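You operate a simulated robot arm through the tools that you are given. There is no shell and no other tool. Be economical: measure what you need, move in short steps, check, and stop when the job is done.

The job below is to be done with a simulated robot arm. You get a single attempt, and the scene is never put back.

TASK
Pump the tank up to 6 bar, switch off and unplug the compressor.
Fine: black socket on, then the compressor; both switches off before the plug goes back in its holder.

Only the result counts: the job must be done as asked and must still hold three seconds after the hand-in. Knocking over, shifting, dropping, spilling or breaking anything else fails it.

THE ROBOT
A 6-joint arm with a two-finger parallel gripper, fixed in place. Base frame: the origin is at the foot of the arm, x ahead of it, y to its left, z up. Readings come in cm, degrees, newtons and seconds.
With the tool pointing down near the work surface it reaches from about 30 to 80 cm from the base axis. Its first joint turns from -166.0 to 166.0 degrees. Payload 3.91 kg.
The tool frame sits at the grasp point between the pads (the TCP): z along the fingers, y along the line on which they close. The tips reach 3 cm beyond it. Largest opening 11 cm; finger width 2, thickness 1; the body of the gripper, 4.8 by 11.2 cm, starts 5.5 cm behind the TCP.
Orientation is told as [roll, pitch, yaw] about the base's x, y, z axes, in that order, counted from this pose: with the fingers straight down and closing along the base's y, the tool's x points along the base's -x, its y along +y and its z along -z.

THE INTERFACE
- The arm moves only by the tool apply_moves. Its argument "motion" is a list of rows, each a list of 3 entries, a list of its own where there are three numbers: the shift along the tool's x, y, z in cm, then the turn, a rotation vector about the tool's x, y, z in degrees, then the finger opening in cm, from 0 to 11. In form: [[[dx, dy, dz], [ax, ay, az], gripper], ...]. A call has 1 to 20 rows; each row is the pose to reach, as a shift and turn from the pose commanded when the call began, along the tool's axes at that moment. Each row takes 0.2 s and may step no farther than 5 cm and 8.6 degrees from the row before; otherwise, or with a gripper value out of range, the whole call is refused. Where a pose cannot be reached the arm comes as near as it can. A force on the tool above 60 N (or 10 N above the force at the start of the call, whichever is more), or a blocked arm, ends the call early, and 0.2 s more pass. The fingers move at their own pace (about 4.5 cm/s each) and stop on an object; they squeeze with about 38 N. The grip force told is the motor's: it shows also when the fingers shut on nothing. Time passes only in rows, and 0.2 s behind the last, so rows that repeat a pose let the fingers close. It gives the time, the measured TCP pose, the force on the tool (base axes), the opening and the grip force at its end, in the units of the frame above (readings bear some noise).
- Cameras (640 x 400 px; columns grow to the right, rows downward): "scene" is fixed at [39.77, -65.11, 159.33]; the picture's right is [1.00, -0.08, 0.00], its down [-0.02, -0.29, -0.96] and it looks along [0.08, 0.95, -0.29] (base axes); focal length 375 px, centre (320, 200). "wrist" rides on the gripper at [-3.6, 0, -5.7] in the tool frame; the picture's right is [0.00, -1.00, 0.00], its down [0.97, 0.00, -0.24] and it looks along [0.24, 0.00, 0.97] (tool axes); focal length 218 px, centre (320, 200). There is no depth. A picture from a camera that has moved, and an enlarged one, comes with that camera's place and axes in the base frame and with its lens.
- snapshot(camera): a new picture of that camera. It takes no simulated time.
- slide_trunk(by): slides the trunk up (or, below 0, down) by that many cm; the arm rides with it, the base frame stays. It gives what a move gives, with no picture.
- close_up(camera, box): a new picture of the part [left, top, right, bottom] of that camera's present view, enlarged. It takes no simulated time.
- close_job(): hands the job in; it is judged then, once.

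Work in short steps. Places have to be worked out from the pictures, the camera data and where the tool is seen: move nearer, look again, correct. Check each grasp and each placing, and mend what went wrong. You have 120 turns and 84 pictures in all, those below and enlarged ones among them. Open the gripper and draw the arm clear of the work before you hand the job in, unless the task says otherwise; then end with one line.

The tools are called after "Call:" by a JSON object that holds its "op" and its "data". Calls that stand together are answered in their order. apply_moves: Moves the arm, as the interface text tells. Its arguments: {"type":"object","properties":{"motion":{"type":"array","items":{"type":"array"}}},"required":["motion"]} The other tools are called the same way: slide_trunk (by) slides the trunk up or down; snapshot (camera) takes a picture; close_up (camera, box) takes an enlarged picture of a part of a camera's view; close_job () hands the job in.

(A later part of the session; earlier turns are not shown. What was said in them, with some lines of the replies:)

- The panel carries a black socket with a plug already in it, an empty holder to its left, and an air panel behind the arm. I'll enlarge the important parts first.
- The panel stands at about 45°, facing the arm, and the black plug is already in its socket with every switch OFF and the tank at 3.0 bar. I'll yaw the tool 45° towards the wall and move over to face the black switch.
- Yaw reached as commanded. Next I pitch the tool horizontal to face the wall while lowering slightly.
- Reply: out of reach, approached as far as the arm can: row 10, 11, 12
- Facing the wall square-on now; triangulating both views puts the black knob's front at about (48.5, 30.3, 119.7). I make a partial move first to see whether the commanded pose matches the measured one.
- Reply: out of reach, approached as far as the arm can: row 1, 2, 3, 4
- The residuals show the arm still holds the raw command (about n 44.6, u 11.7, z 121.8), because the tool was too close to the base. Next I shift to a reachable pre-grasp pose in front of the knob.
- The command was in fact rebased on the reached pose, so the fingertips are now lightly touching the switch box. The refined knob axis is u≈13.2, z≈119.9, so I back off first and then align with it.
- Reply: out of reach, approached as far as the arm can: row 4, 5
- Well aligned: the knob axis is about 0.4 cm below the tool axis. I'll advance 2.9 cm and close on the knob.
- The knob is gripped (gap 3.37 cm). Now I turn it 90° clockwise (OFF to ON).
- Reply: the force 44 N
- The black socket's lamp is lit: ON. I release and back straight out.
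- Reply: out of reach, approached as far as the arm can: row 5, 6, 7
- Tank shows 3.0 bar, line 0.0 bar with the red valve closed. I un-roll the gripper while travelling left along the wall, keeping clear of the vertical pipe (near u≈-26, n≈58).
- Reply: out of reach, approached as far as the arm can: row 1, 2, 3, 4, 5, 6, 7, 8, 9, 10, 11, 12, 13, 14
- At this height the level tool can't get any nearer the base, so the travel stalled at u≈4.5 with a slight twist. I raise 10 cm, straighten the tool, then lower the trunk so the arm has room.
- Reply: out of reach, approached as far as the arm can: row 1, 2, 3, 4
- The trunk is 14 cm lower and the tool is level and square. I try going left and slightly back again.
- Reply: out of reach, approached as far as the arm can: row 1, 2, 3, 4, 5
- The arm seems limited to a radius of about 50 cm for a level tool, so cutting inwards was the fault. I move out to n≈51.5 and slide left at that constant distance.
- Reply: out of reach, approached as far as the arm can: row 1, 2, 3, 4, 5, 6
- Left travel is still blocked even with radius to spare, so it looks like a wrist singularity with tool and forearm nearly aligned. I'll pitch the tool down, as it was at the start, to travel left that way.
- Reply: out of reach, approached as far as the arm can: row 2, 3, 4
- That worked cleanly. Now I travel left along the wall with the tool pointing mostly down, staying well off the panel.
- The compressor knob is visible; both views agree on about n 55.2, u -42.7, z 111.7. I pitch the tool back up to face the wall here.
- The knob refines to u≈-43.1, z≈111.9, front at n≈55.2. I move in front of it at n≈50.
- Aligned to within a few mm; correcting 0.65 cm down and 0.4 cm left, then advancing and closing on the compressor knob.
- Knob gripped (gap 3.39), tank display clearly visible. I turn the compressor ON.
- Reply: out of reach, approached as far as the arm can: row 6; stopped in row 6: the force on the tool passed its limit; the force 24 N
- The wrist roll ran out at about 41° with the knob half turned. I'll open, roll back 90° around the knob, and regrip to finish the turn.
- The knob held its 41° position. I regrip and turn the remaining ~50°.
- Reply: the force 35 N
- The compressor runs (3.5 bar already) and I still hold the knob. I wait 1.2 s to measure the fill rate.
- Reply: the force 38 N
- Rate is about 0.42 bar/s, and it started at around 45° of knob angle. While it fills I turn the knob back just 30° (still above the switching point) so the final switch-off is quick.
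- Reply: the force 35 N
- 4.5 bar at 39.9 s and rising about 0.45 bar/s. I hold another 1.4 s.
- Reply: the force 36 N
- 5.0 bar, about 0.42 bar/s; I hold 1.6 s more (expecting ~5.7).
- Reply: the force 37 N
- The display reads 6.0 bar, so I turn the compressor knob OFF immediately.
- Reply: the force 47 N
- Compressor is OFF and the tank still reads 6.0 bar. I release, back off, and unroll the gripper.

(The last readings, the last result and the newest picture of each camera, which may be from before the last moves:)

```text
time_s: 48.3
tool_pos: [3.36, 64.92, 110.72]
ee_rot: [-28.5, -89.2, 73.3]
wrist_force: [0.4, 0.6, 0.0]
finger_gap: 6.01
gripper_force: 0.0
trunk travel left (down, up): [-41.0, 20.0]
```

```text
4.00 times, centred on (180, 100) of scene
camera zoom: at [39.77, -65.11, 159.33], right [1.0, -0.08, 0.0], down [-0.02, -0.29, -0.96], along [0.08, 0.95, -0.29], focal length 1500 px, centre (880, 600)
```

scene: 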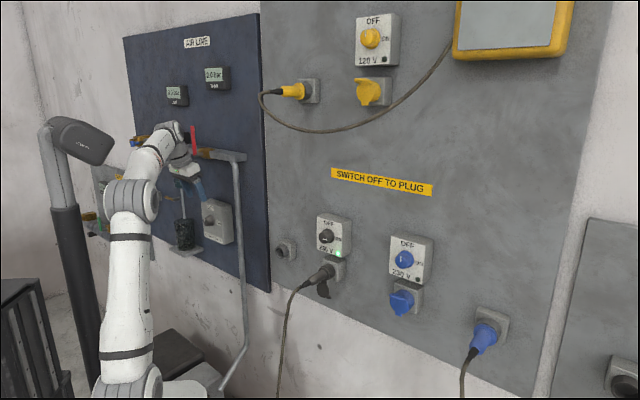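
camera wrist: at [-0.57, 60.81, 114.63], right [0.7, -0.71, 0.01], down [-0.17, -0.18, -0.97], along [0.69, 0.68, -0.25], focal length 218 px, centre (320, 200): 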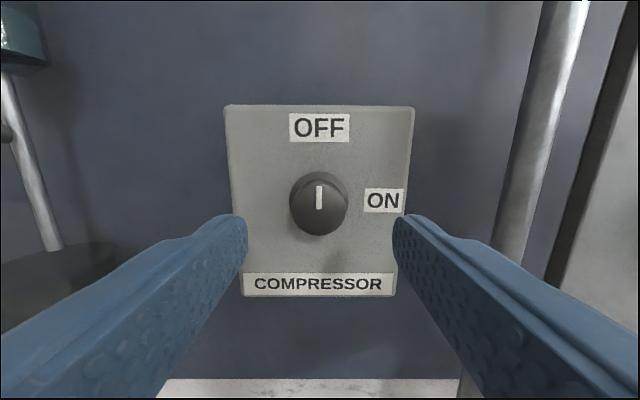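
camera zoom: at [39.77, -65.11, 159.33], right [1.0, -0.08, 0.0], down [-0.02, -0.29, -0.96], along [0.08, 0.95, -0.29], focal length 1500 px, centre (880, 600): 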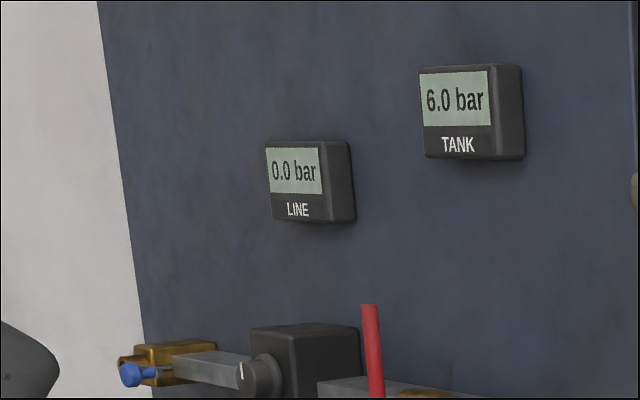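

All still at 6.0 bar with the compressor OFF. I pitch the tool down, raise it, and travel back right towards the black switch.

Call:
{"op": "apply_moves", "data": {"motion": [[[-1, 0, -0.5], [0, 8, 0], 6], [[-2, 0, -1], [0, 16, 0], 6], [[-3.5, 0, -1.5], [0, 24, 0], 6], [[-5, 0, -2], [0, 32, 0], 6], [[-6.5, 0, -2], [0, 40, 0], 6], [[-8, 0, -2], [0, 48, 0], 6], [[-9.5, 0, -2], [0, 56, 0], 6], [[-11, 0, -2], [0, 64, 0], 6], [[-12, 0, -2], [0, 72, 0], 6], [[-12, 0, -2], [0, 72, 0], 6]]}}

Call:
{"op": "apply_moves", "data": {"motion": [[[0, -3, 0], [0, 0, 0], 6], [[0, -6, 0], [0, 0, 0], 6], [[0, -9, 0], [0, 0, 0], 6], [[0, -12, 0], [0, 0, 0], 6], [[0, -15, 0], [0, 0, 0], 6], [[0, -18, 0], [0, 0, 0], 6], [[0, -21, 0], [0, 0, 0], 6], [[0, -24, 0], [0, 0, 0], 6], [[0, -27, 0], [0, 0, 0], 6], [[0, -30, 0], [0, 0, 0], 6], [[0, -33, 0], [0, 0, 0], 6], [[0, -36, 0], [0, 0, 0], 6], [[0, -39, 0], [0, 0, 0], 6], [[0, -42, 0], [0, 0, 0], 6], [[0, -45, 0], [0, 0, 0], 6], [[0, -48, 0], [0, 0, 0], 6], [[0, -51, 0], [0, 0, 0], 6], [[0, -51, 0], [0, 0, 0], 6]]}}

Call:
{"op": "snapshot", "data": {"camera": "scene"}}

Call:
{"op": "snapshot", "data": {"camera": "wrist"}}

```text
time_s: 50.5
tool_pos: [2.04, 63.62, 122.91]
ee_rot: [-0.5, -17.2, 44.9]
wrist_force: [0.2, -1.0, -0.5]
finger_gap: 6.01
gripper_force: 0.1
trunk travel left (down, up): [-41.0, 20.0]
```

```text
time_s: 54.3
tool_pos: [38.03, 27.37, 123.31]
ee_rot: [-0.5, -17.3, 44.9]
wrist_force: [0.0, 0.3, -0.3]
finger_gap: 6.02
gripper_force: 0.0
trunk travel left (down, up): [-41.0, 20.0]
```

```text
45 pictures are left
```

scene: 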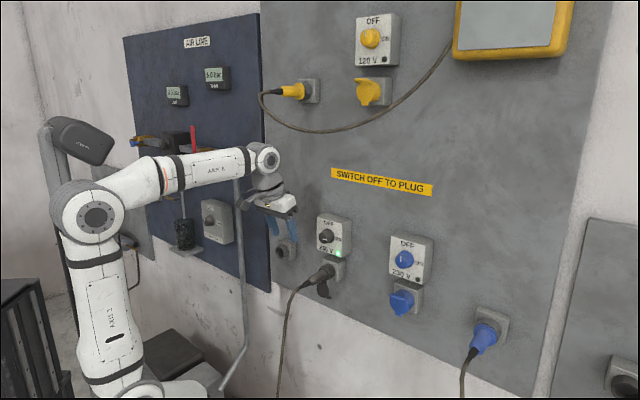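

```text
44 pictures are left
camera wrist: at [39.23, 28.55, 129.97], right [0.7, -0.71, 0.01], down [-0.71, -0.7, -0.06], along [0.05, 0.04, -1.0], focal length 218 px, centre (320, 200)
```

wrist: 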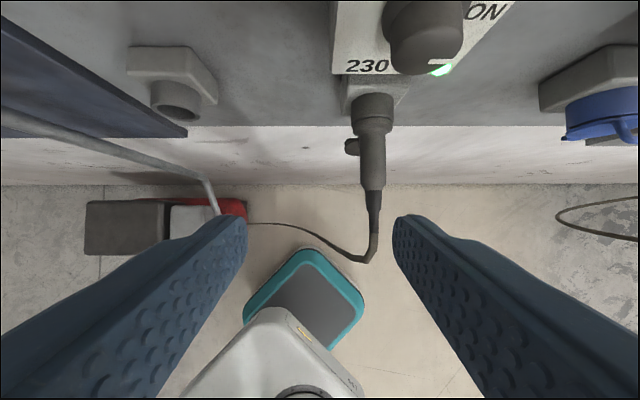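

From above I place the plug axis at u≈12.9, z≈108 (handle n 50–56) and the holder mouth at u≈-5.85, z≈108.8, n≈57.5. The black switch comes first, so I lower the tool a bit, then bring the trunk back up to the height that worked for that knob.

Call:
{"op": "apply_moves", "data": {"motion": [[[0.9, 1, 2.9], [0, 0, 0], 6], [[1.75, 2, 5.74], [0, 0, 0], 6], [[1.75, 2, 5.74], [0, 0, 0], 6]]}}

Call:
{"op": "slide_trunk", "data": {"by": 14}}

```text
time_s: 55.1
tool_pos: [36.66, 28.96, 117.36]
ee_rot: [-0.5, -17.3, 44.8]
wrist_force: [-0.7, 0.4, 1.0]
finger_gap: 6.01
gripper_force: 0.1
trunk travel left (down, up): [-41.0, 20.0]
```

```text
time_s: 56.8
tool_pos: [36.68, 28.89, 131.47]
ee_rot: [-0.5, -17.2, 44.9]
wrist_force: [0.3, 1.3, -0.1]
finger_gap: 6.0
gripper_force: 0.2
trunk travel left (down, up): [-55.0, 6.0]
```

At the working height. I pitch up level while moving right to stand off in front of the black knob.

Call:
{"op": "apply_moves", "data": {"motion": [[[-0.3, -0.8, 0.6], [0, -8.1, 0], 7], [[-0.6, -1.7, 1.1], [0, -16.2, 0], 7], [[-0.9, -2.5, 1.7], [0, -24.3, 0], 7], [[-1.2, -3.3, 2.2], [0, -32.4, 0], 7], [[-1.5, -4.2, 2.8], [0, -40.5, 0], 7], [[-1.8, -5, 3.3], [0, -48.6, 0], 7], [[-2.1, -5.8, 3.9], [0, -56.7, 0], 7], [[-2.4, -6.7, 4.5], [0, -64.8, 0], 7], [[-2.6, -7.5, 5], [0, -72.8, 0], 7], [[-2.6, -7.5, 5], [0, -72.8, 0], 7]]}}

Call:
{"op": "snapshot", "data": {"camera": "wrist"}}

```text
time_s: 59.0
tool_pos: [44.77, 26.34, 127.39]
ee_rot: [-110.0, -89.5, 154.7]
wrist_force: [-0.6, 0.5, 0.5]
finger_gap: 6.99
gripper_force: 0.1
out of reach, approached as far as the arm can: row 6
trunk travel left (down, up): [-55.0, 6.0]
```

```text
43 pictures are left
camera wrist: at [40.71, 22.24, 131.13], right [0.7, -0.71, 0.01], down [-0.16, -0.17, -0.97], along [0.69, 0.68, -0.24], focal length 218 px, centre (320, 200)
```

wrist: 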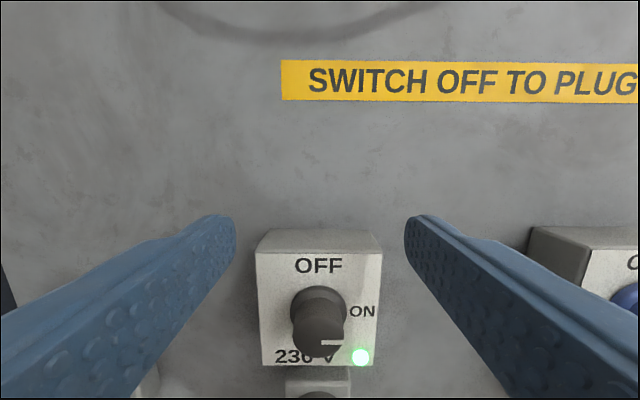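

Square in front of the knob with the lamp still lit. I descend and roll +90° (the range proven earlier), so that turning it off brings the roll back to 0.

Call:
{"op": "apply_moves", "data": {"motion": [[[1, 0, 0.8], [0, 0, 8.2], 6], [[2, 0, 1.2], [0, 0, 16.4], 6], [[3, 0, 1.6], [0, 0, 24.6], 6], [[4, 0, 2], [0, 0, 32.8], 6], [[5, -0.1, 2.2], [0, 0, 41], 6], [[6, -0.1, 2.2], [0, 0, 49.2], 6], [[7, -0.1, 2.2], [0, 0, 57.4], 6], [[7.8, -0.1, 2.2], [0, 0, 65.6], 6], [[7.8, -0.1, 2.2], [0, 0, 73.8], 6], [[7.8, -0.1, 2.2], [0, 0, 82], 6], [[7.8, -0.1, 2.2], [0, 0, 90], 6], [[7.8, -0.1, 2.2], [0, 0, 90], 6]]}}

Call:
{"op": "snapshot", "data": {"camera": "wrist"}}

```text
time_s: 61.6
tool_pos: [46.46, 27.85, 119.7]
ee_rot: [90.1, -0.4, -45.2]
wrist_force: [0.9, 0.6, 0.0]
finger_gap: 6.0
gripper_force: 0.0
trunk travel left (down, up): [-55.0, 6.0]
```

```text
42 pictures are left
camera wrist: at [44.95, 21.18, 119.73], right [0.01, 0.0, -1.0], down [-0.85, 0.52, -0.01], along [0.52, 0.85, 0.0], focal length 218 px, centre (320, 200)
```

wrist: 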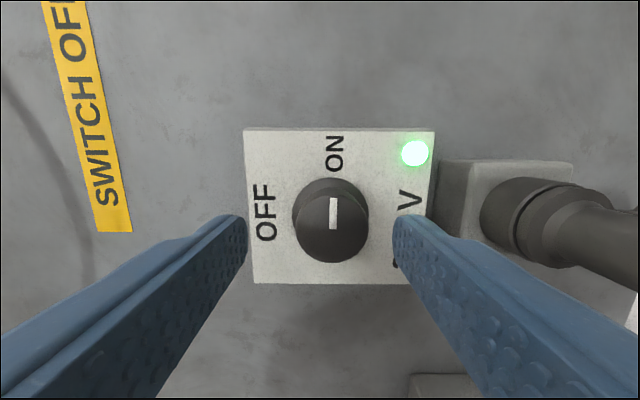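

Knob is ~0.4 cm lower than the tool axis; I correct, advance 2.2 cm, grip, and turn it back 90° to OFF.

Call:
{"op": "apply_moves", "data": {"motion": [[[-0.1, -0.35, 1], [0, 0, 0], 6], [[-0.1, -0.35, 2.2], [0, 0, 0], 6], [[-0.1, -0.35, 2.2], [0, 0, 0], 4], [[-0.1, -0.35, 2.2], [0, 0, 0], 2.3], [[-0.1, -0.35, 2.2], [0, 0, 0], 2.3], [[-0.1, -0.35, 2.2], [0, 0, -8.2], 2.3], [[-0.1, -0.35, 2.2], [0, 0, -16.4], 2.3], [[-0.1, -0.35, 2.2], [0, 0, -24.6], 2.3], [[-0.1, -0.35, 2.2], [0, 0, -32.8], 2.3], [[-0.1, -0.35, 2.2], [0, 0, -41], 2.3], [[-0.1, -0.35, 2.2], [0, 0, -49.2], 2.3], [[-0.1, -0.35, 2.2], [0, 0, -57.4], 2.3], [[-0.1, -0.35, 2.2], [0, 0, -65.6], 2.3], [[-0.1, -0.35, 2.2], [0, 0, -73.8], 2.3], [[-0.1, -0.35, 2.2], [0, 0, -82], 2.3], [[-0.1, -0.35, 2.2], [0, 0, -90], 2.3], [[-0.1, -0.35, 2.2], [0, 0, -90.5], 2.3]]}}

Call:
{"op": "snapshot", "data": {"camera": "wrist"}}

```text
time_s: 65.2
tool_pos: [47.83, 29.56, 119.28]
ee_rot: [-83.6, -89.3, 129.0]
wrist_force: [-18.0, 7.9, -12.4]
finger_gap: 3.37
gripper_force: 45.1
trunk travel left (down, up): [-55.0, 6.0]
```

```text
41 pictures are left
camera wrist: at [43.91, 25.4, 123.03], right [0.71, -0.7, 0.01], down [-0.16, -0.18, -0.97], along [0.69, 0.69, -0.24], focal length 218 px, centre (320, 200)
```

wrist: 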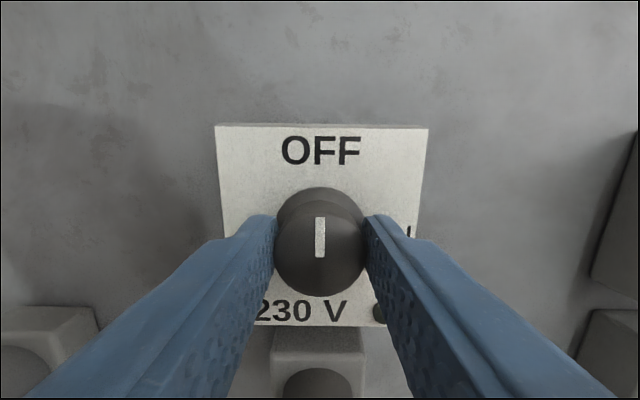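

Lamp is out and the pointer is at OFF. I release, back off and rise.

Call:
{"op": "apply_moves", "data": {"motion": [[[0, 0, 0], [0, 0, 0], 4], [[0, 0, 0], [0, 0, 0], 6], [[0, 0, -1.2], [0, 0, 0], 6], [[0, 0, -2.5], [0, 0, 0], 6], [[-3, 0, -3], [0, 0, 0], 6], [[-6, 0, -3.5], [0, 0, 0], 6], [[-8, 0, -4.5], [0, 0, 0], 6], [[-8, 0, -4.5], [0, 0, 0], 6]]}}

Call:
{"op": "snapshot", "data": {"camera": "wrist"}}

```text
time_s: 67.0
tool_pos: [44.84, 26.32, 127.17]
ee_rot: [-93.6, -89.2, 138.2]
wrist_force: [0.2, 0.4, 0.1]
finger_gap: 6.02
gripper_force: 0.0
trunk travel left (down, up): [-55.0, 6.0]
```

```text
40 pictures are left
camera wrist: at [40.84, 22.18, 130.85], right [0.7, -0.71, 0.02], down [-0.16, -0.18, -0.97], along [0.69, 0.68, -0.24], focal length 218 px, centre (320, 200)
```

wrist: 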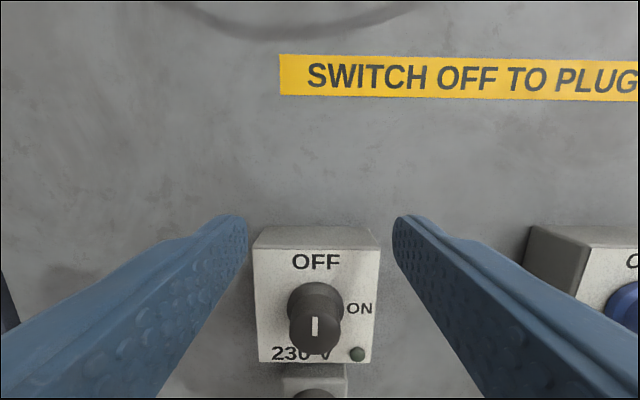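

Both switches are OFF. Now for the plug: I tilt the tool to about 25° off vertical so it can straddle the handle from above without touching the switch, then lower the trunk 14 cm for retraction room.

Call:
{"op": "apply_moves", "data": {"motion": [[[-0.4, 0, -0.3], [0, 8, 0], 6], [[-0.8, 0, -0.6], [0, 16, 0], 6], [[-1.2, 0, -0.9], [0, 24, 0], 6], [[-1.6, 0, -1.2], [0, 32, 0], 6], [[-2, 0, -1.5], [0, 40, 0], 6], [[-2.4, 0, -1.8], [0, 48, 0], 6], [[-2.8, 0, -2.1], [0, 56, 0], 6], [[-3, 0, -2.4], [0, 64.3, 0], 6], [[-3, 0, -2.4], [0, 64.3, 0], 6]]}}

Call:
{"op": "slide_trunk", "data": {"by": -14}}

Call:
{"op": "snapshot", "data": {"camera": "wrist"}}

Call:
{"op": "close_up", "data": {"camera": "scene", "box": [220, 190, 420, 315]}}

```text
time_s: 69.0
tool_pos: [43.02, 24.52, 130.24]
ee_rot: [-1.1, -25.7, 45.2]
wrist_force: [0.5, -0.2, 0.2]
finger_gap: 5.99
gripper_force: 0.1
out of reach, approached as far as the arm can: row 5
trunk travel left (down, up): [-55.0, 6.0]
```

```text
time_s: 70.7
tool_pos: [42.98, 24.58, 116.27]
ee_rot: [-1.1, -25.8, 45.2]
wrist_force: [-0.1, 0.4, 0.5]
finger_gap: 6.02
gripper_force: 0.1
trunk travel left (down, up): [-41.0, 20.0]
```

```text
39 pictures are left
camera wrist: at [43.51, 25.05, 123.07], right [0.7, -0.71, 0.02], down [-0.69, -0.69, -0.21], along [0.16, 0.13, -0.98], focal length 218 px, centre (320, 200)
```

wrist: 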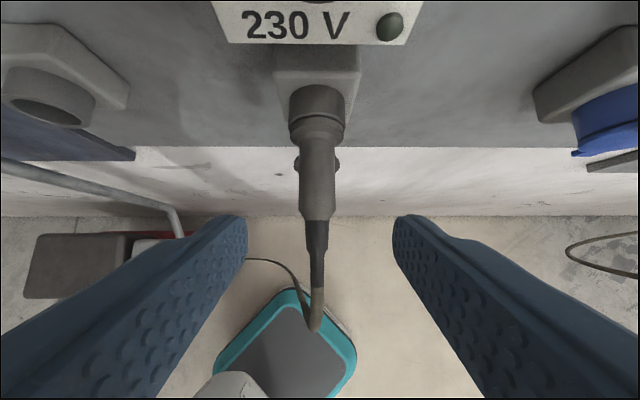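

```text
3.20 times, centred on (320, 252) of scene
camera zoom: at [39.77, -65.11, 159.33], right [1.0, -0.08, 0.0], down [-0.02, -0.29, -0.96], along [0.08, 0.95, -0.29], focal length 1200 px, centre (320, 32)
```

zoom: 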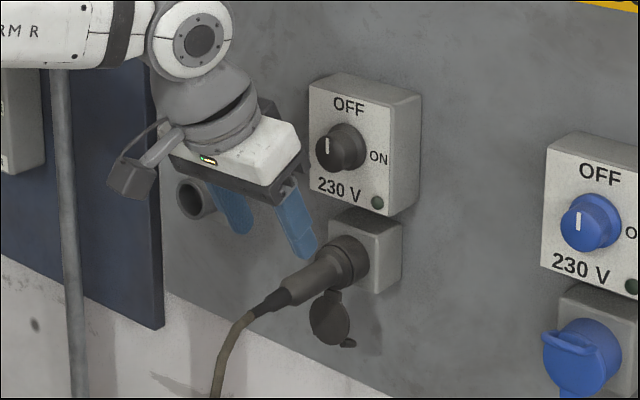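

The plug axis is at u≈13.15, z≈108.0; the handle spans n 50.3–56.2. I descend diagonally to straddle it at n≈52.3 and check before closing.

Call:
{"op": "apply_moves", "data": {"motion": [[[-0.1, -0.1, 2.5], [0, 0, 0], 6], [[-0.2, -0.15, 5], [0, 0, 0], 6], [[-0.35, -0.15, 7.5], [0, 0, 0], 6], [[-0.45, -0.15, 9.4], [0, 0, 0], 6], [[-0.45, -0.15, 9.4], [0, 0, 0], 6]]}}

Call:
{"op": "snapshot", "data": {"camera": "wrist"}}

Call:
{"op": "close_up", "data": {"camera": "scene", "box": [220, 190, 420, 315]}}

```text
time_s: 71.9
tool_pos: [46.48, 27.45, 107.8]
ee_rot: [-1.2, -25.8, 45.3]
wrist_force: [0.1, -0.2, -1.1]
finger_gap: 6.0
gripper_force: 0.0
trunk travel left (down, up): [-41.0, 20.0]
```

```text
37 pictures are left
camera wrist: at [46.96, 27.97, 114.74], right [0.7, -0.71, 0.02], down [-0.69, -0.69, -0.21], along [0.16, 0.13, -0.98], focal length 218 px, centre (320, 200)
```

wrist: 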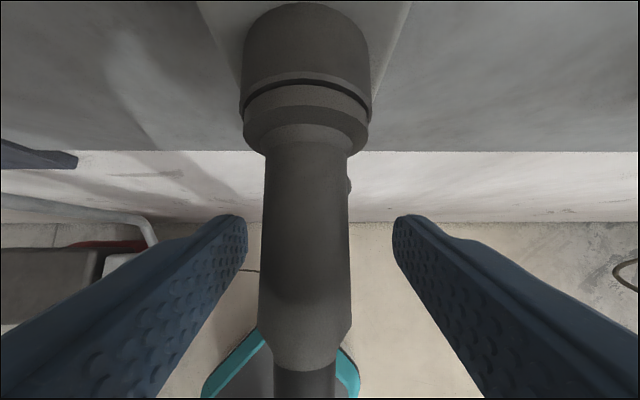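

```text
3.20 times, centred on (320, 252) of scene
camera zoom: at [39.77, -65.11, 159.33], right [1.0, -0.08, 0.0], down [-0.02, -0.29, -0.96], along [0.08, 0.95, -0.29], focal length 1200 px, centre (320, 32)
```

zoom: 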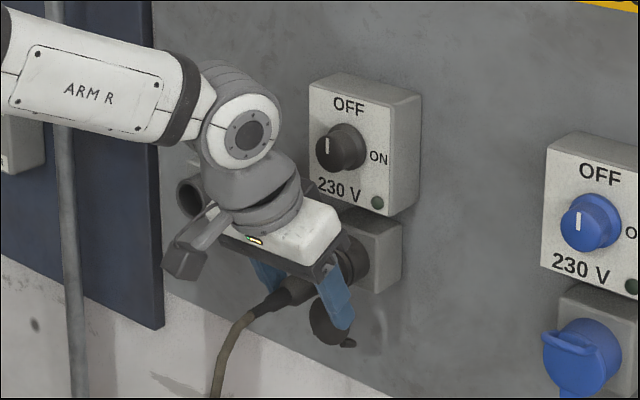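

The handle sits between the fingers, about 0.4 cm left of centre. I centre on it and close.

Call:
{"op": "apply_moves", "data": {"motion": [[[0, 0.4, 0], [0, 0, 0], 5], [[0, 0.4, 0], [0, 0, 0], 3], [[0, 0.4, 0], [0, 0, 0], 1.5], [[0, 0.4, 0], [0, 0, 0], 1.5], [[0, 0.4, 0], [0, 0, 0], 1.5]]}}

Call:
{"op": "snapshot", "data": {"camera": "wrist"}}

```text
time_s: 73.1
tool_pos: [46.07, 27.79, 108.03]
ee_rot: [-1.1, -25.9, 45.3]
wrist_force: [-0.4, 1.7, -0.6]
finger_gap: 2.52
gripper_force: 38.0
trunk travel left (down, up): [-41.0, 20.0]
```

```text
35 pictures are left
camera wrist: at [46.66, 28.27, 114.82], right [0.7, -0.71, 0.02], down [-0.69, -0.69, -0.21], along [0.16, 0.13, -0.98], focal length 218 px, centre (320, 200)
```

wrist: 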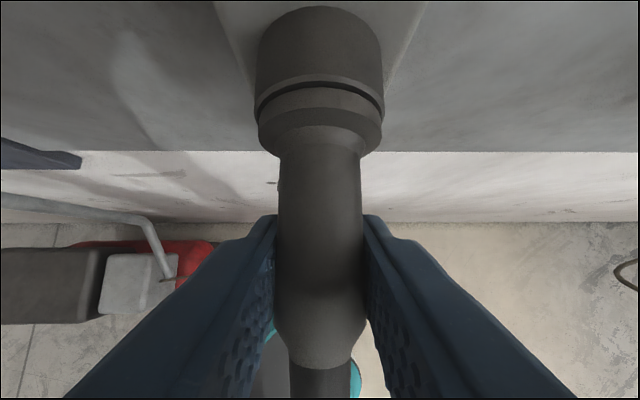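

Firm grip (2.52 cm), low side forces; seated reference is n 52.22, u 12.92, z 108.03. I pull straight out along the wall normal.

Call:
{"op": "apply_moves", "data": {"motion": [[[0.45, 0, -0.218], [0, 0, 0], 1.5], [[0.9, 0, -0.437], [0, 0, 0], 1.5], [[1.35, 0, -0.655], [0, 0, 0], 1.5], [[1.8, 0, -0.874], [0, 0, 0], 1.5], [[2.7, 0, -1.31], [0, 0, 0], 1.5], [[3.6, 0, -1.75], [0, 0, 0], 1.5], [[4.5, 0, -2.18], [0, 0, 0], 1.5], [[4.5, 0, -2.18], [0, 0, 0], 1.5]]}}

Call:
{"op": "snapshot", "data": {"camera": "wrist"}}

Call:
{"op": "close_up", "data": {"camera": "scene", "box": [220, 190, 420, 315]}}

```text
time_s: 74.9
tool_pos: [42.52, 24.25, 108.01]
ee_rot: [-1.1, -25.8, 45.1]
wrist_force: [-0.1, -0.3, 0.0]
finger_gap: 2.49
gripper_force: 37.9
trunk travel left (down, up): [-41.0, 20.0]
```

```text
34 pictures are left
camera wrist: at [43.07, 24.71, 114.81], right [0.7, -0.71, 0.02], down [-0.69, -0.69, -0.21], along [0.16, 0.13, -0.98], focal length 218 px, centre (320, 200)
```

wrist: 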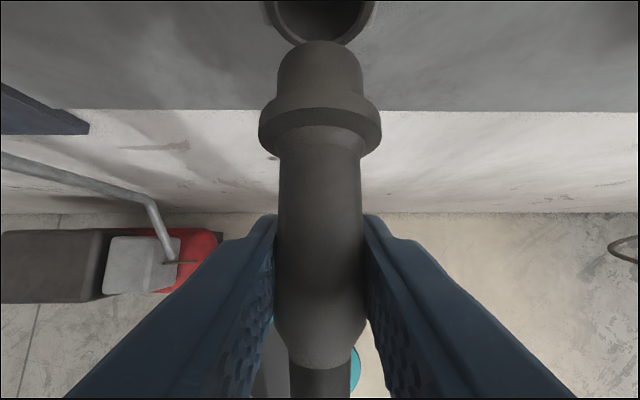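

```text
3.20 times, centred on (320, 252) of scene
camera zoom: at [39.77, -65.11, 159.33], right [1.0, -0.08, 0.0], down [-0.02, -0.29, -0.96], along [0.08, 0.95, -0.29], focal length 1200 px, centre (320, 32)
```

zoom: 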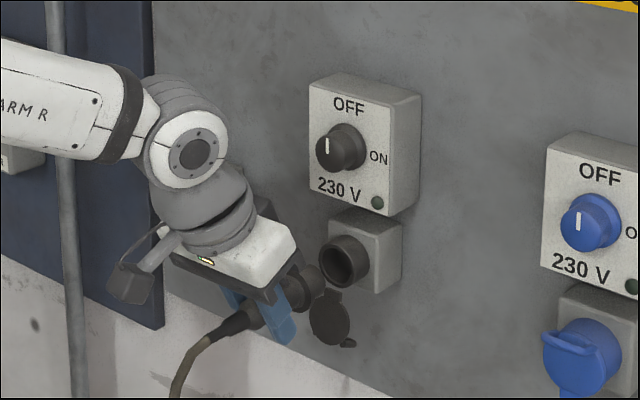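

The plug is out (nose tip about 8.2 cm ahead of the TCP). I back 1.5 cm further and carry it left to in front of the holder.

Call:
{"op": "apply_moves", "data": {"motion": [[[0.7, 0, -0.33], [0, 0, 0], 1.5], [[1.35, 0, -0.65], [0, 0, 0], 1.5], [[1.35, 2, -0.65], [0, 0, 0], 1.5], [[1.3, 4.4, -0.75], [0, 0, 0], 1.5], [[1.25, 6.8, -0.85], [0, 0, 0], 1.5], [[1.2, 9.2, -1], [0, 0, 0], 1.5], [[1.15, 11.6, -1.1], [0, 0, 0], 1.5], [[1.1, 14, -1.2], [0, 0, 0], 1.5], [[1.1, 16.4, -1.2], [0, 0, 0], 1.5], [[1.1, 18.8, -1.2], [0, 0, 0], 1.5], [[1.1, 18.8, -1.2], [0, 0, 0], 1.5]]}}

Call:
{"op": "snapshot", "data": {"camera": "wrist"}}

Call:
{"op": "close_up", "data": {"camera": "scene", "box": [200, 190, 360, 290]}}

```text
time_s: 77.3
tool_pos: [28.33, 36.49, 108.28]
ee_rot: [-1.1, -25.8, 45.3]
wrist_force: [-0.3, 0.0, -1.4]
finger_gap: 2.49
gripper_force: 37.7
trunk travel left (down, up): [-41.0, 20.0]
```

```text
32 pictures are left
camera wrist: at [28.77, 37.05, 115.07], right [0.7, -0.71, 0.02], down [-0.69, -0.69, -0.21], along [0.16, 0.13, -0.98], focal length 218 px, centre (320, 200)
```

wrist: 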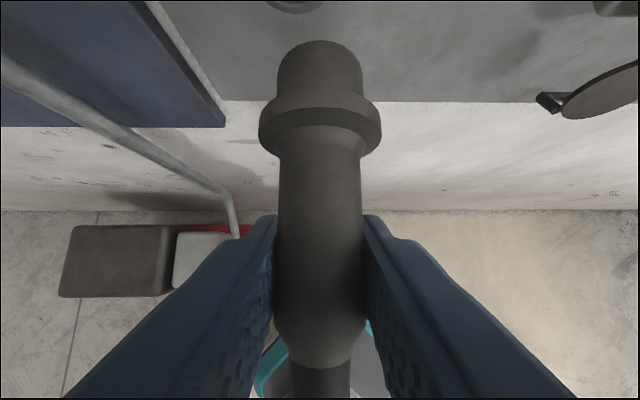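

```text
4.00 times, centred on (280, 240) of scene
camera zoom: at [39.77, -65.11, 159.33], right [1.0, -0.08, 0.0], down [-0.02, -0.29, -0.96], along [0.08, 0.95, -0.29], focal length 1500 px, centre (480, 40)
```

zoom: 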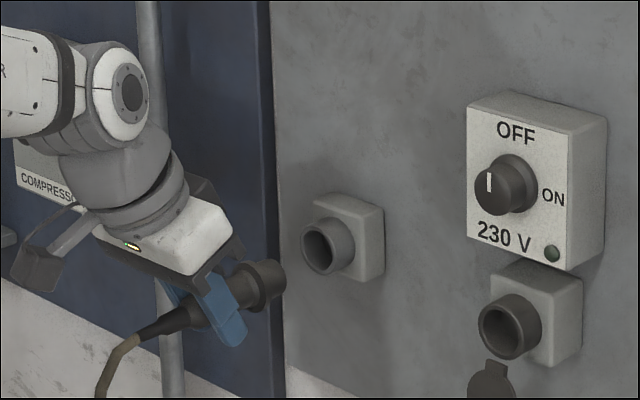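

The scene view puts the holder mouth near u -6 to -6.9, z 108.2–108.7. For a better fix I raise the plug 6 cm so that the wrist camera sees the whole holder.

Call:
{"op": "apply_moves", "data": {"motion": [[[-1.3, 0, -2.7], [0, 0, 0], 1.5], [[-2.61, 0, -5.4], [0, 0, 0], 1.5], [[-2.61, 0, -5.4], [0, 0, 0], 1.5]]}}

Call:
{"op": "close_up", "data": {"camera": "wrist", "box": [220, 0, 420, 125]}}

Call:
{"op": "close_up", "data": {"camera": "scene", "box": [250, 220, 350, 282]}}

```text
time_s: 78.1
tool_pos: [28.16, 36.61, 114.46]
ee_rot: [-1.1, -25.8, 45.3]
wrist_force: [-0.1, -0.8, -1.5]
finger_gap: 2.53
gripper_force: 38.5
trunk travel left (down, up): [-41.0, 20.0]
```

```text
3.20 times, centred on (320, 62) of wrist
camera zoom: at [28.69, 37.03, 121.05], right [0.7, -0.71, 0.02], down [-0.69, -0.69, -0.21], along [0.16, 0.13, -0.98], focal length 698 px, centre (320, 640)
```

zoom: 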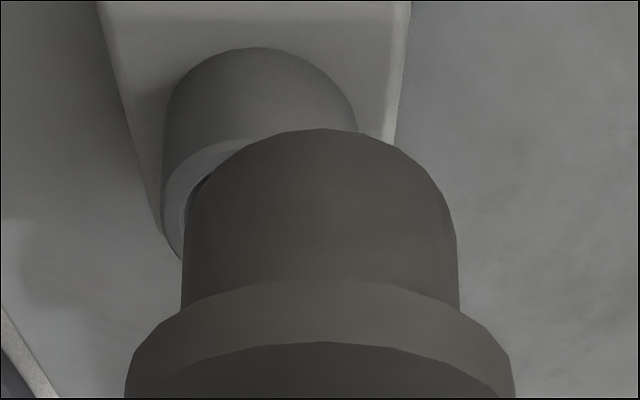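

```text
6.40 times, centred on (300, 251) of scene
camera zoom: at [39.77, -65.11, 159.33], right [1.0, -0.08, 0.0], down [-0.02, -0.29, -0.96], along [0.08, 0.95, -0.29], focal length 2400 px, centre (448, -126)
```

zoom: 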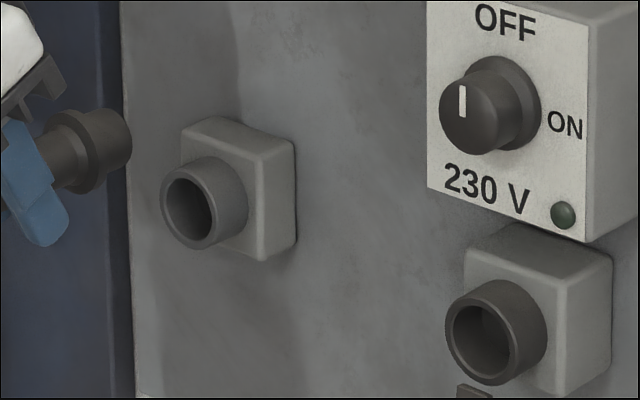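

Comparing the holder mouth with the socket mouth in the same picture gives a target of u≈-7.0, z≈108.4 for the TCP, mouth at n≈58. I lower to that and shift 1.0 cm left, then look.

Call:
{"op": "apply_moves", "data": {"motion": [[[1.3, 0.5, 2.7], [0, 0, 0], 1.5], [[2.62, 1.0, 5.43], [0, 0, 0], 1.5], [[2.62, 1.0, 5.43], [0, 0, 0], 1.5]]}}

Call:
{"op": "close_up", "data": {"camera": "wrist", "box": [220, 0, 420, 125]}}

Call:
{"op": "close_up", "data": {"camera": "scene", "box": [220, 220, 320, 282]}}

```text
time_s: 78.9
tool_pos: [27.49, 37.26, 108.31]
ee_rot: [-1.1, -25.8, 45.2]
wrist_force: [0.6, -0.1, -1.8]
finger_gap: 2.5
gripper_force: 37.9
trunk travel left (down, up): [-41.0, 20.0]
```

```text
3.20 times, centred on (320, 62) of wrist
camera zoom: at [28.11, 37.72, 115.07], right [0.7, -0.71, 0.02], down [-0.69, -0.69, -0.21], along [0.16, 0.13, -0.98], focal length 698 px, centre (320, 640)
```

zoom: 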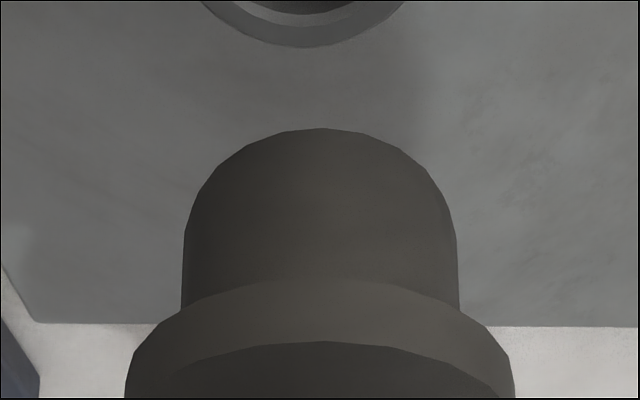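

```text
6.40 times, centred on (270, 251) of scene
camera zoom: at [39.77, -65.11, 159.33], right [1.0, -0.08, 0.0], down [-0.02, -0.29, -0.96], along [0.08, 0.95, -0.29], focal length 2400 px, centre (640, -126)
```

zoom: 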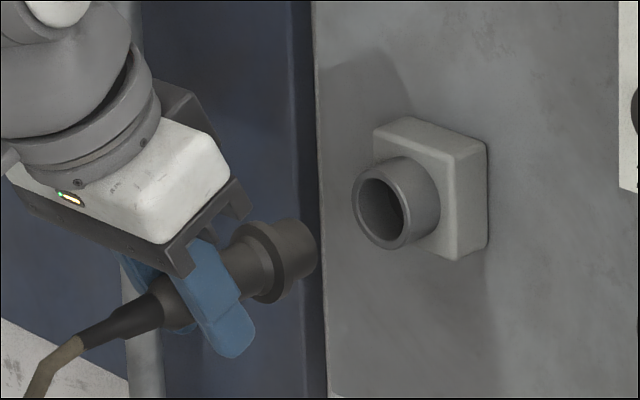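

The plug is lined up vertically in the scene view; the wrist view shows the mouth ~0.25 cm further left. I correct and advance 3.6 cm, to just short of the mouth.

Call:
{"op": "apply_moves", "data": {"motion": [[[-1, 0.25, 0.4], [0, 0, 0], 1.5], [[-2.1, 0.25, 0.95], [0, 0, 0], 1.5], [[-3.28, 0.25, 1.48], [0, 0, 0], 1.5], [[-3.28, 0.25, 1.48], [0, 0, 0], 1.5]]}}

Call:
{"op": "close_up", "data": {"camera": "wrist", "box": [220, 0, 420, 125]}}

Call:
{"op": "close_up", "data": {"camera": "scene", "box": [220, 220, 320, 282]}}

```text
time_s: 79.9
tool_pos: [29.92, 39.97, 108.29]
ee_rot: [-1.1, -25.8, 45.2]
wrist_force: [-0.2, -1.2, -1.3]
finger_gap: 2.49
gripper_force: 38.0
trunk travel left (down, up): [-41.0, 20.0]
```

```text
3.20 times, centred on (320, 62) of wrist
camera zoom: at [30.5, 40.48, 115.13], right [0.7, -0.71, 0.02], down [-0.69, -0.69, -0.21], along [0.16, 0.13, -0.98], focal length 698 px, centre (320, 640)
```

zoom: 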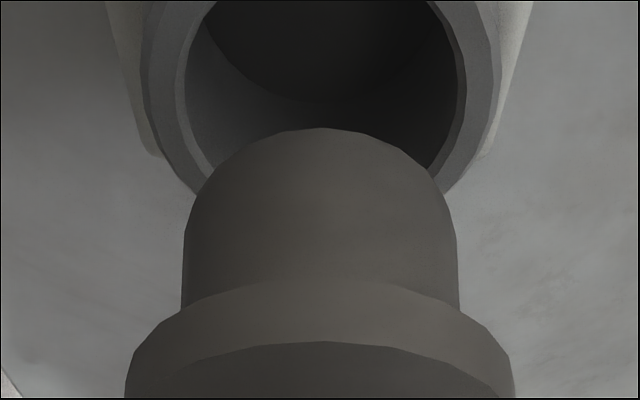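

```text
6.40 times, centred on (270, 251) of scene
camera zoom: at [39.77, -65.11, 159.33], right [1.0, -0.08, 0.0], down [-0.02, -0.29, -0.96], along [0.08, 0.95, -0.29], focal length 2400 px, centre (640, -126)
```

zoom: 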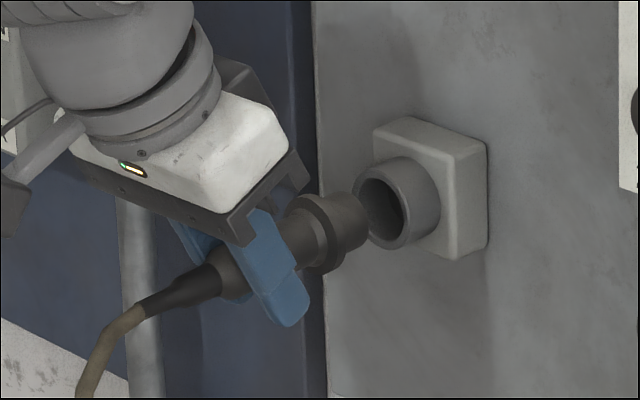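

The nose is centred in the mouth laterally. I raise 0.1 cm and advance 1.2 cm slowly, watching the force.

Call:
{"op": "apply_moves", "data": {"motion": [[[-0.4, 0, 0.08], [0, 0, 0], 1.5], [[-0.76, 0, 0.26], [0, 0, 0], 1.5], [[-1.12, 0, 0.43], [0, 0, 0], 1.5], [[-1.12, 0, 0.43], [0, 0, 0], 1.5]]}}

Call:
{"op": "close_up", "data": {"camera": "wrist", "box": [220, 0, 420, 125]}}

Call:
{"op": "close_up", "data": {"camera": "scene", "box": [220, 220, 320, 282]}}

```text
time_s: 80.9
tool_pos: [30.86, 40.76, 108.31]
ee_rot: [-1.1, -25.7, 45.2]
wrist_force: [-1.0, -0.2, -1.8]
finger_gap: 2.53
gripper_force: 37.8
trunk travel left (down, up): [-41.0, 20.0]
```

```text
3.20 times, centred on (320, 62) of wrist
camera zoom: at [31.32, 41.35, 115.26], right [0.7, -0.71, 0.02], down [-0.69, -0.69, -0.21], along [0.16, 0.13, -0.98], focal length 698 px, centre (320, 640)
```

zoom: 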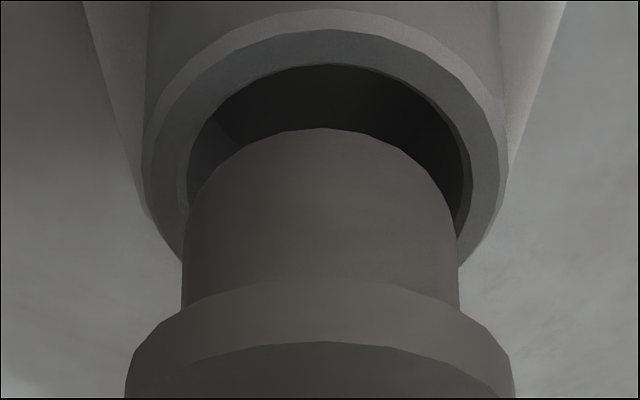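

```text
6.40 times, centred on (270, 251) of scene
camera zoom: at [39.77, -65.11, 159.33], right [1.0, -0.08, 0.0], down [-0.02, -0.29, -0.96], along [0.08, 0.95, -0.29], focal length 2400 px, centre (640, -126)
```

zoom: 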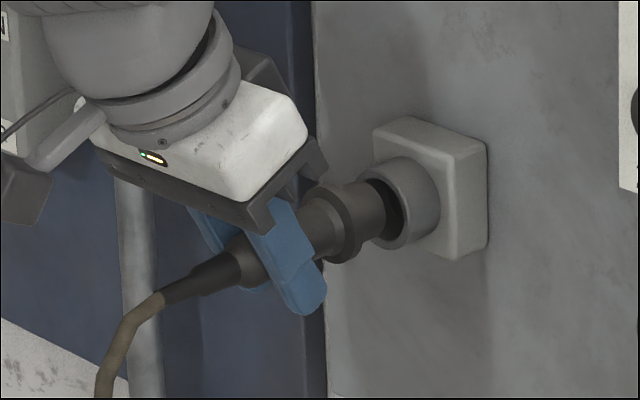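

No contact yet. The top clearance in the wrist view looks larger than expected, so I take one tighter scene view to judge height before pushing on.

Call:
{"op": "close_up", "data": {"camera": "scene", "box": [262, 240, 302, 265]}}

```text
16.00 times, centred on (282, 252) of scene
camera zoom: at [39.77, -65.11, 159.33], right [1.0, -0.08, 0.0], down [-0.02, -0.29, -0.96], along [0.08, 0.95, -0.29], focal length 6000 px, centre (928, -640)
```

zoom: 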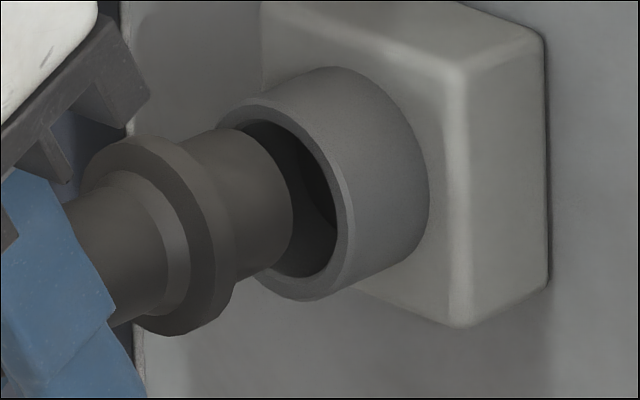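

The nose is still roughly 1 cm short of the mouth and height looks good within a couple of mm. I shift 0.07 cm right and advance another 0.9 cm.

Call:
{"op": "apply_moves", "data": {"motion": [[[-0.36, -0.07, 0.17], [0, 0, 0], 1.5], [[-0.81, -0.07, 0.39], [0, 0, 0], 1.5], [[-0.81, -0.07, 0.39], [0, 0, 0], 1.5]]}}

Call:
{"op": "close_up", "data": {"camera": "wrist", "box": [220, 0, 420, 125]}}

Call:
{"op": "close_up", "data": {"camera": "scene", "box": [262, 240, 302, 265]}}

```text
time_s: 81.7
tool_pos: [31.39, 41.4, 108.44]
ee_rot: [-1.1, -25.8, 45.1]
wrist_force: [-0.1, -0.6, -2.3]
finger_gap: 2.48
gripper_force: 37.9
trunk travel left (down, up): [-41.0, 20.0]
```

```text
3.20 times, centred on (320, 62) of wrist
camera zoom: at [31.97, 41.94, 115.17], right [0.7, -0.71, 0.02], down [-0.69, -0.69, -0.21], along [0.16, 0.13, -0.98], focal length 698 px, centre (320, 640)
```

zoom: 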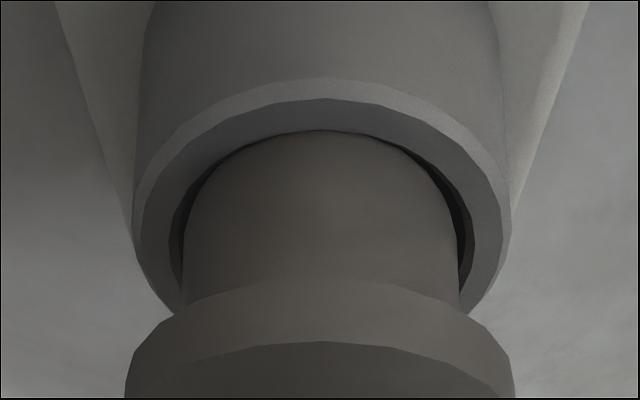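

```text
16.00 times, centred on (282, 252) of scene
camera zoom: at [39.77, -65.11, 159.33], right [1.0, -0.08, 0.0], down [-0.02, -0.29, -0.96], along [0.08, 0.95, -0.29], focal length 6000 px, centre (928, -640)
```

zoom: 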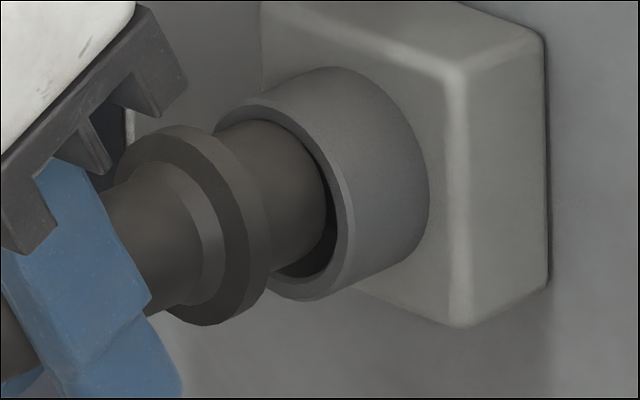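

The nose is at the mouth plane, centred sideways but riding about 0.2 cm high. I lower 0.18 cm, then advance 0.8 cm and check.

Call:
{"op": "apply_moves", "data": {"motion": [[[0.08, 0, 0.16], [0, 0, 0], 1.5], [[-0.28, 0, 0.34], [0, 0, 0], 1.5], [[-0.64, 0, 0.51], [0, 0, 0], 1.5], [[-0.64, 0, 0.51], [0, 0, 0], 1.5]]}}

Call:
{"op": "close_up", "data": {"camera": "scene", "box": [262, 240, 302, 265]}}

```text
time_s: 82.7
tool_pos: [31.96, 42.01, 108.15]
ee_rot: [-1.1, -25.7, 45.2]
wrist_force: [-0.4, -0.1, -1.6]
finger_gap: 2.5
gripper_force: 38.0
trunk travel left (down, up): [-41.0, 20.0]
```

```text
16.00 times, centred on (282, 252) of scene
camera zoom: at [39.77, -65.11, 159.33], right [1.0, -0.08, 0.0], down [-0.02, -0.29, -0.96], along [0.08, 0.95, -0.29], focal length 6000 px, centre (928, -640)
```

zoom: 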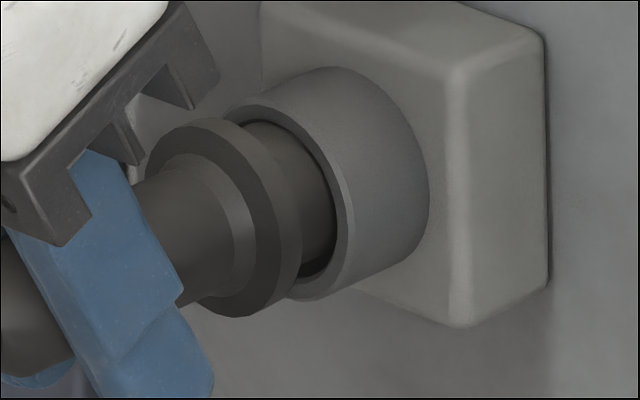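

It is entering freely with no force. I keep advancing in small steps until the flange seats.

Call:
{"op": "apply_moves", "data": {"motion": [[[-0.36, 0, 0.17], [0, 0, 0], 1.5], [[-0.72, 0, 0.35], [0, 0, 0], 1.5], [[-1.08, 0, 0.52], [0, 0, 0], 1.5], [[-1.08, 0, 0.52], [0, 0, 0], 1.5]]}}

Call:
{"op": "close_up", "data": {"camera": "scene", "box": [262, 240, 302, 265]}}

Call:
{"op": "close_up", "data": {"camera": "wrist", "box": [220, 0, 420, 125]}}

```text
time_s: 83.7
tool_pos: [32.81, 42.87, 108.23]
ee_rot: [-1.1, -25.8, 45.3]
wrist_force: [-4.8, -2.3, -4.4]
finger_gap: 2.51
gripper_force: 38.3
trunk travel left (down, up): [-41.0, 20.0]
```

```text
16.00 times, centred on (282, 252) of scene
camera zoom: at [39.77, -65.11, 159.33], right [1.0, -0.08, 0.0], down [-0.02, -0.29, -0.96], along [0.08, 0.95, -0.29], focal length 6000 px, centre (928, -640)
```

zoom: 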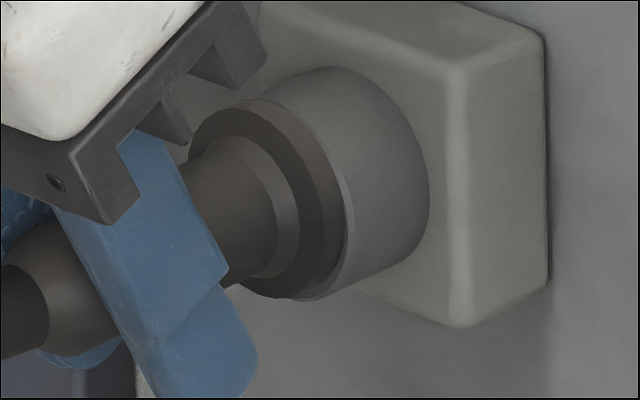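

```text
3.20 times, centred on (320, 62) of wrist
camera zoom: at [33.39, 43.35, 115.04], right [0.7, -0.71, 0.02], down [-0.69, -0.69, -0.21], along [0.16, 0.13, -0.98], focal length 698 px, centre (320, 640)
```

zoom: 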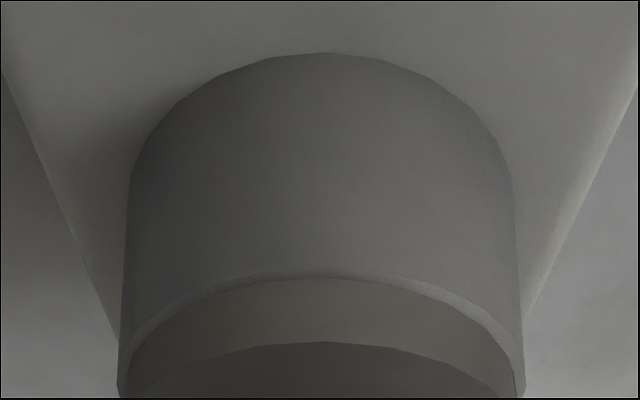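

The flange is at the rim with light contact. I press 0.4 cm more to make sure it is fully home.

Call:
{"op": "apply_moves", "data": {"motion": [[[-0.18, 0, 0.09], [0, 0, 0], 1.5], [[-0.36, 0, 0.17], [0, 0, 0], 1.5], [[-0.36, 0, 0.17], [0, 0, 0], 1.5]]}}

Call:
{"op": "close_up", "data": {"camera": "scene", "box": [262, 240, 302, 265]}}

```text
time_s: 84.5
tool_pos: [32.82, 42.83, 108.24]
ee_rot: [-1.3, -25.7, 45.1]
wrist_force: [-21.3, -22.7, -12.1]
finger_gap: 2.52
gripper_force: 37.6
trunk travel left (down, up): [-41.0, 20.0]
```

```text
16.00 times, centred on (282, 252) of scene
camera zoom: at [39.77, -65.11, 159.33], right [1.0, -0.08, 0.0], down [-0.02, -0.29, -0.96], along [0.08, 0.95, -0.29], focal length 6000 px, centre (928, -640)
```

zoom: 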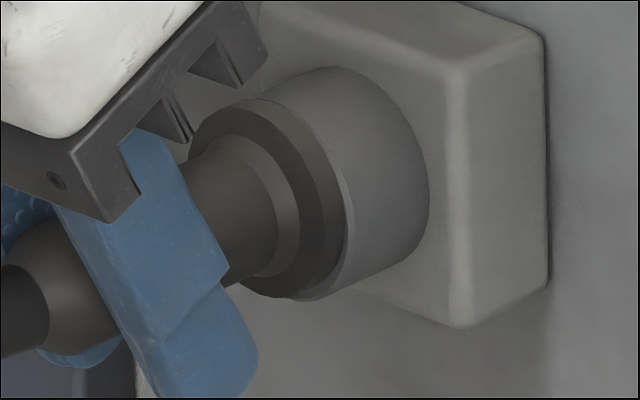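

It is fully home (31 N, no further travel). I relax the push, open, and withdraw along the tool axis.

Call:
{"op": "apply_moves", "data": {"motion": [[[0.32, 0, -0.15], [0, 0, 0], 1.5], [[0.32, 0, -0.15], [0, 0, 0], 3.5], [[0.32, 0, -0.15], [0, 0, 0], 5.5], [[0.32, 0, -0.15], [0, 0, 0], 6], [[0.32, 0, -2], [0, 0, 0], 6], [[0.32, 0, -5], [0, 0, 0], 6], [[0.32, 0, -8], [0, 0, 0], 6], [[1.5, 0, -11], [0, 0, 0], 6], [[1.5, 0, -11], [0, 0, 0], 6]]}}

Call:
{"op": "snapshot", "data": {"camera": "wrist"}}

Call:
{"op": "snapshot", "data": {"camera": "scene"}}

```text
time_s: 86.5
tool_pos: [28.53, 38.82, 117.41]
ee_rot: [-1.1, -25.7, 45.1]
wrist_force: [0.2, -0.1, -0.3]
finger_gap: 6.02
gripper_force: 0.1
trunk travel left (down, up): [-41.0, 20.0]
```

```text
15 pictures are left
camera wrist: at [29.04, 39.41, 124.25], right [0.7, -0.71, 0.02], down [-0.69, -0.69, -0.21], along [0.16, 0.13, -0.98], focal length 218 px, centre (320, 200)
```

wrist: 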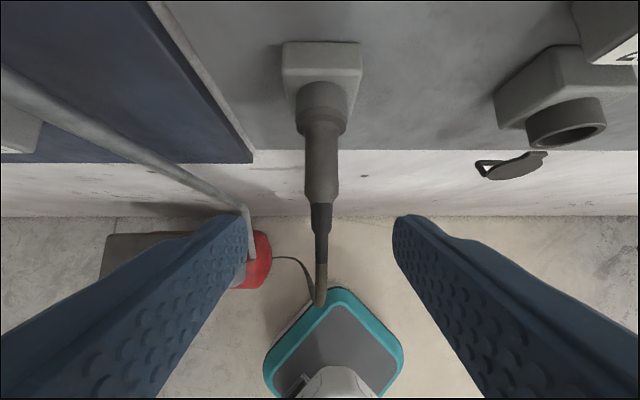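

```text
14 pictures are left
```

scene: 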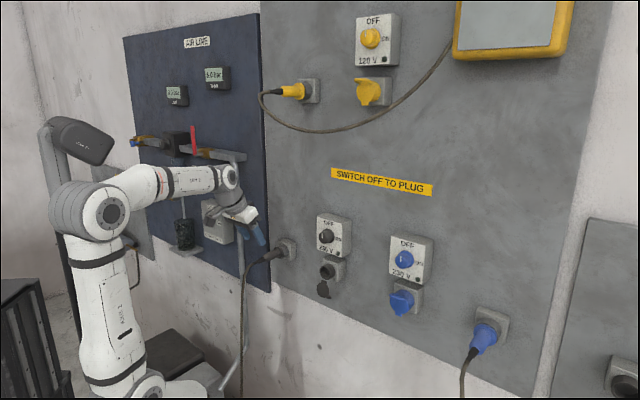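

The plug stays in its holder. I draw the arm further clear and check the gauge and switches one last time.

Call:
{"op": "apply_moves", "data": {"motion": [[[1, 0, -3], [0, 0, 0], 6], [[1, 0, -6], [0, 0, 0], 6], [[1, 0, -8], [0, 0, 0], 6], [[1, 0, -8], [0, 0, 0], 6], [[1, 0, -8], [0, 0, 0], 6], [[1, 0, -8], [0, 0, 0], 6]]}}

Call:
{"op": "close_up", "data": {"camera": "scene", "box": [140, 50, 300, 150]}}

Call:
{"op": "close_up", "data": {"camera": "scene", "box": [190, 190, 350, 290]}}

```text
time_s: 87.9
tool_pos: [25.48, 35.91, 124.23]
ee_rot: [-1.1, -25.8, 45.2]
wrist_force: [-0.9, 0.2, 0.5]
finger_gap: 6.01
gripper_force: 0.1
trunk travel left (down, up): [-41.0, 20.0]
```

```text
4.00 times, centred on (220, 100) of scene
camera zoom: at [39.77, -65.11, 159.33], right [1.0, -0.08, 0.0], down [-0.02, -0.29, -0.96], along [0.08, 0.95, -0.29], focal length 1500 px, centre (720, 600)
```

zoom: 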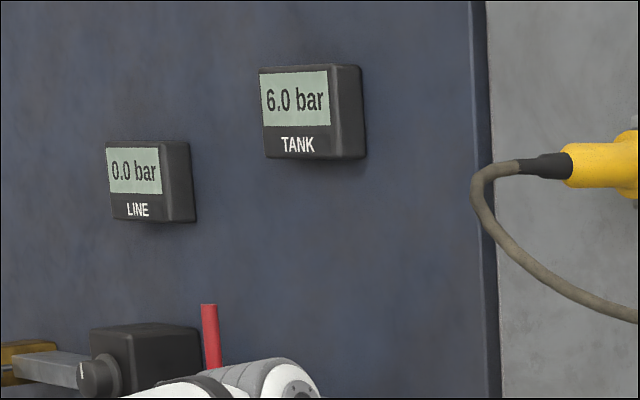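

```text
4.00 times, centred on (270, 240) of scene
camera zoom: at [39.77, -65.11, 159.33], right [1.0, -0.08, 0.0], down [-0.02, -0.29, -0.96], along [0.08, 0.95, -0.29], focal length 1500 px, centre (520, 40)
```

zoom: 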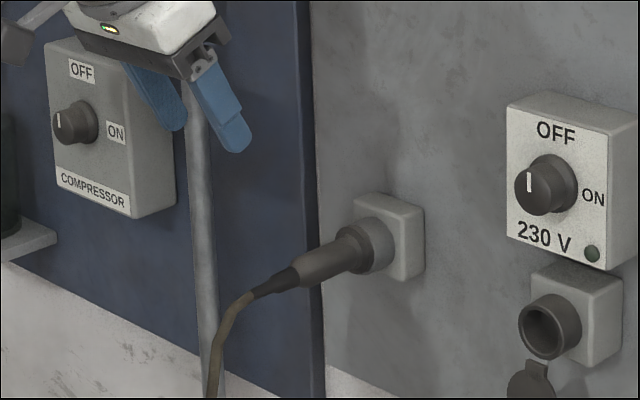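

Tank reads 6.0 bar, both switches are OFF, the plug sits in its holder and the gripper is open and clear. Handing in.

Call:
{"op": "close_job", "data": {}}

```text
The job is handed in.
```

The tank reads 6.0 bar (the gauge only moves in 0.5 bar steps). The compressor and the black socket were both switched off before the plug went into its holder, and the arm is open and clear.
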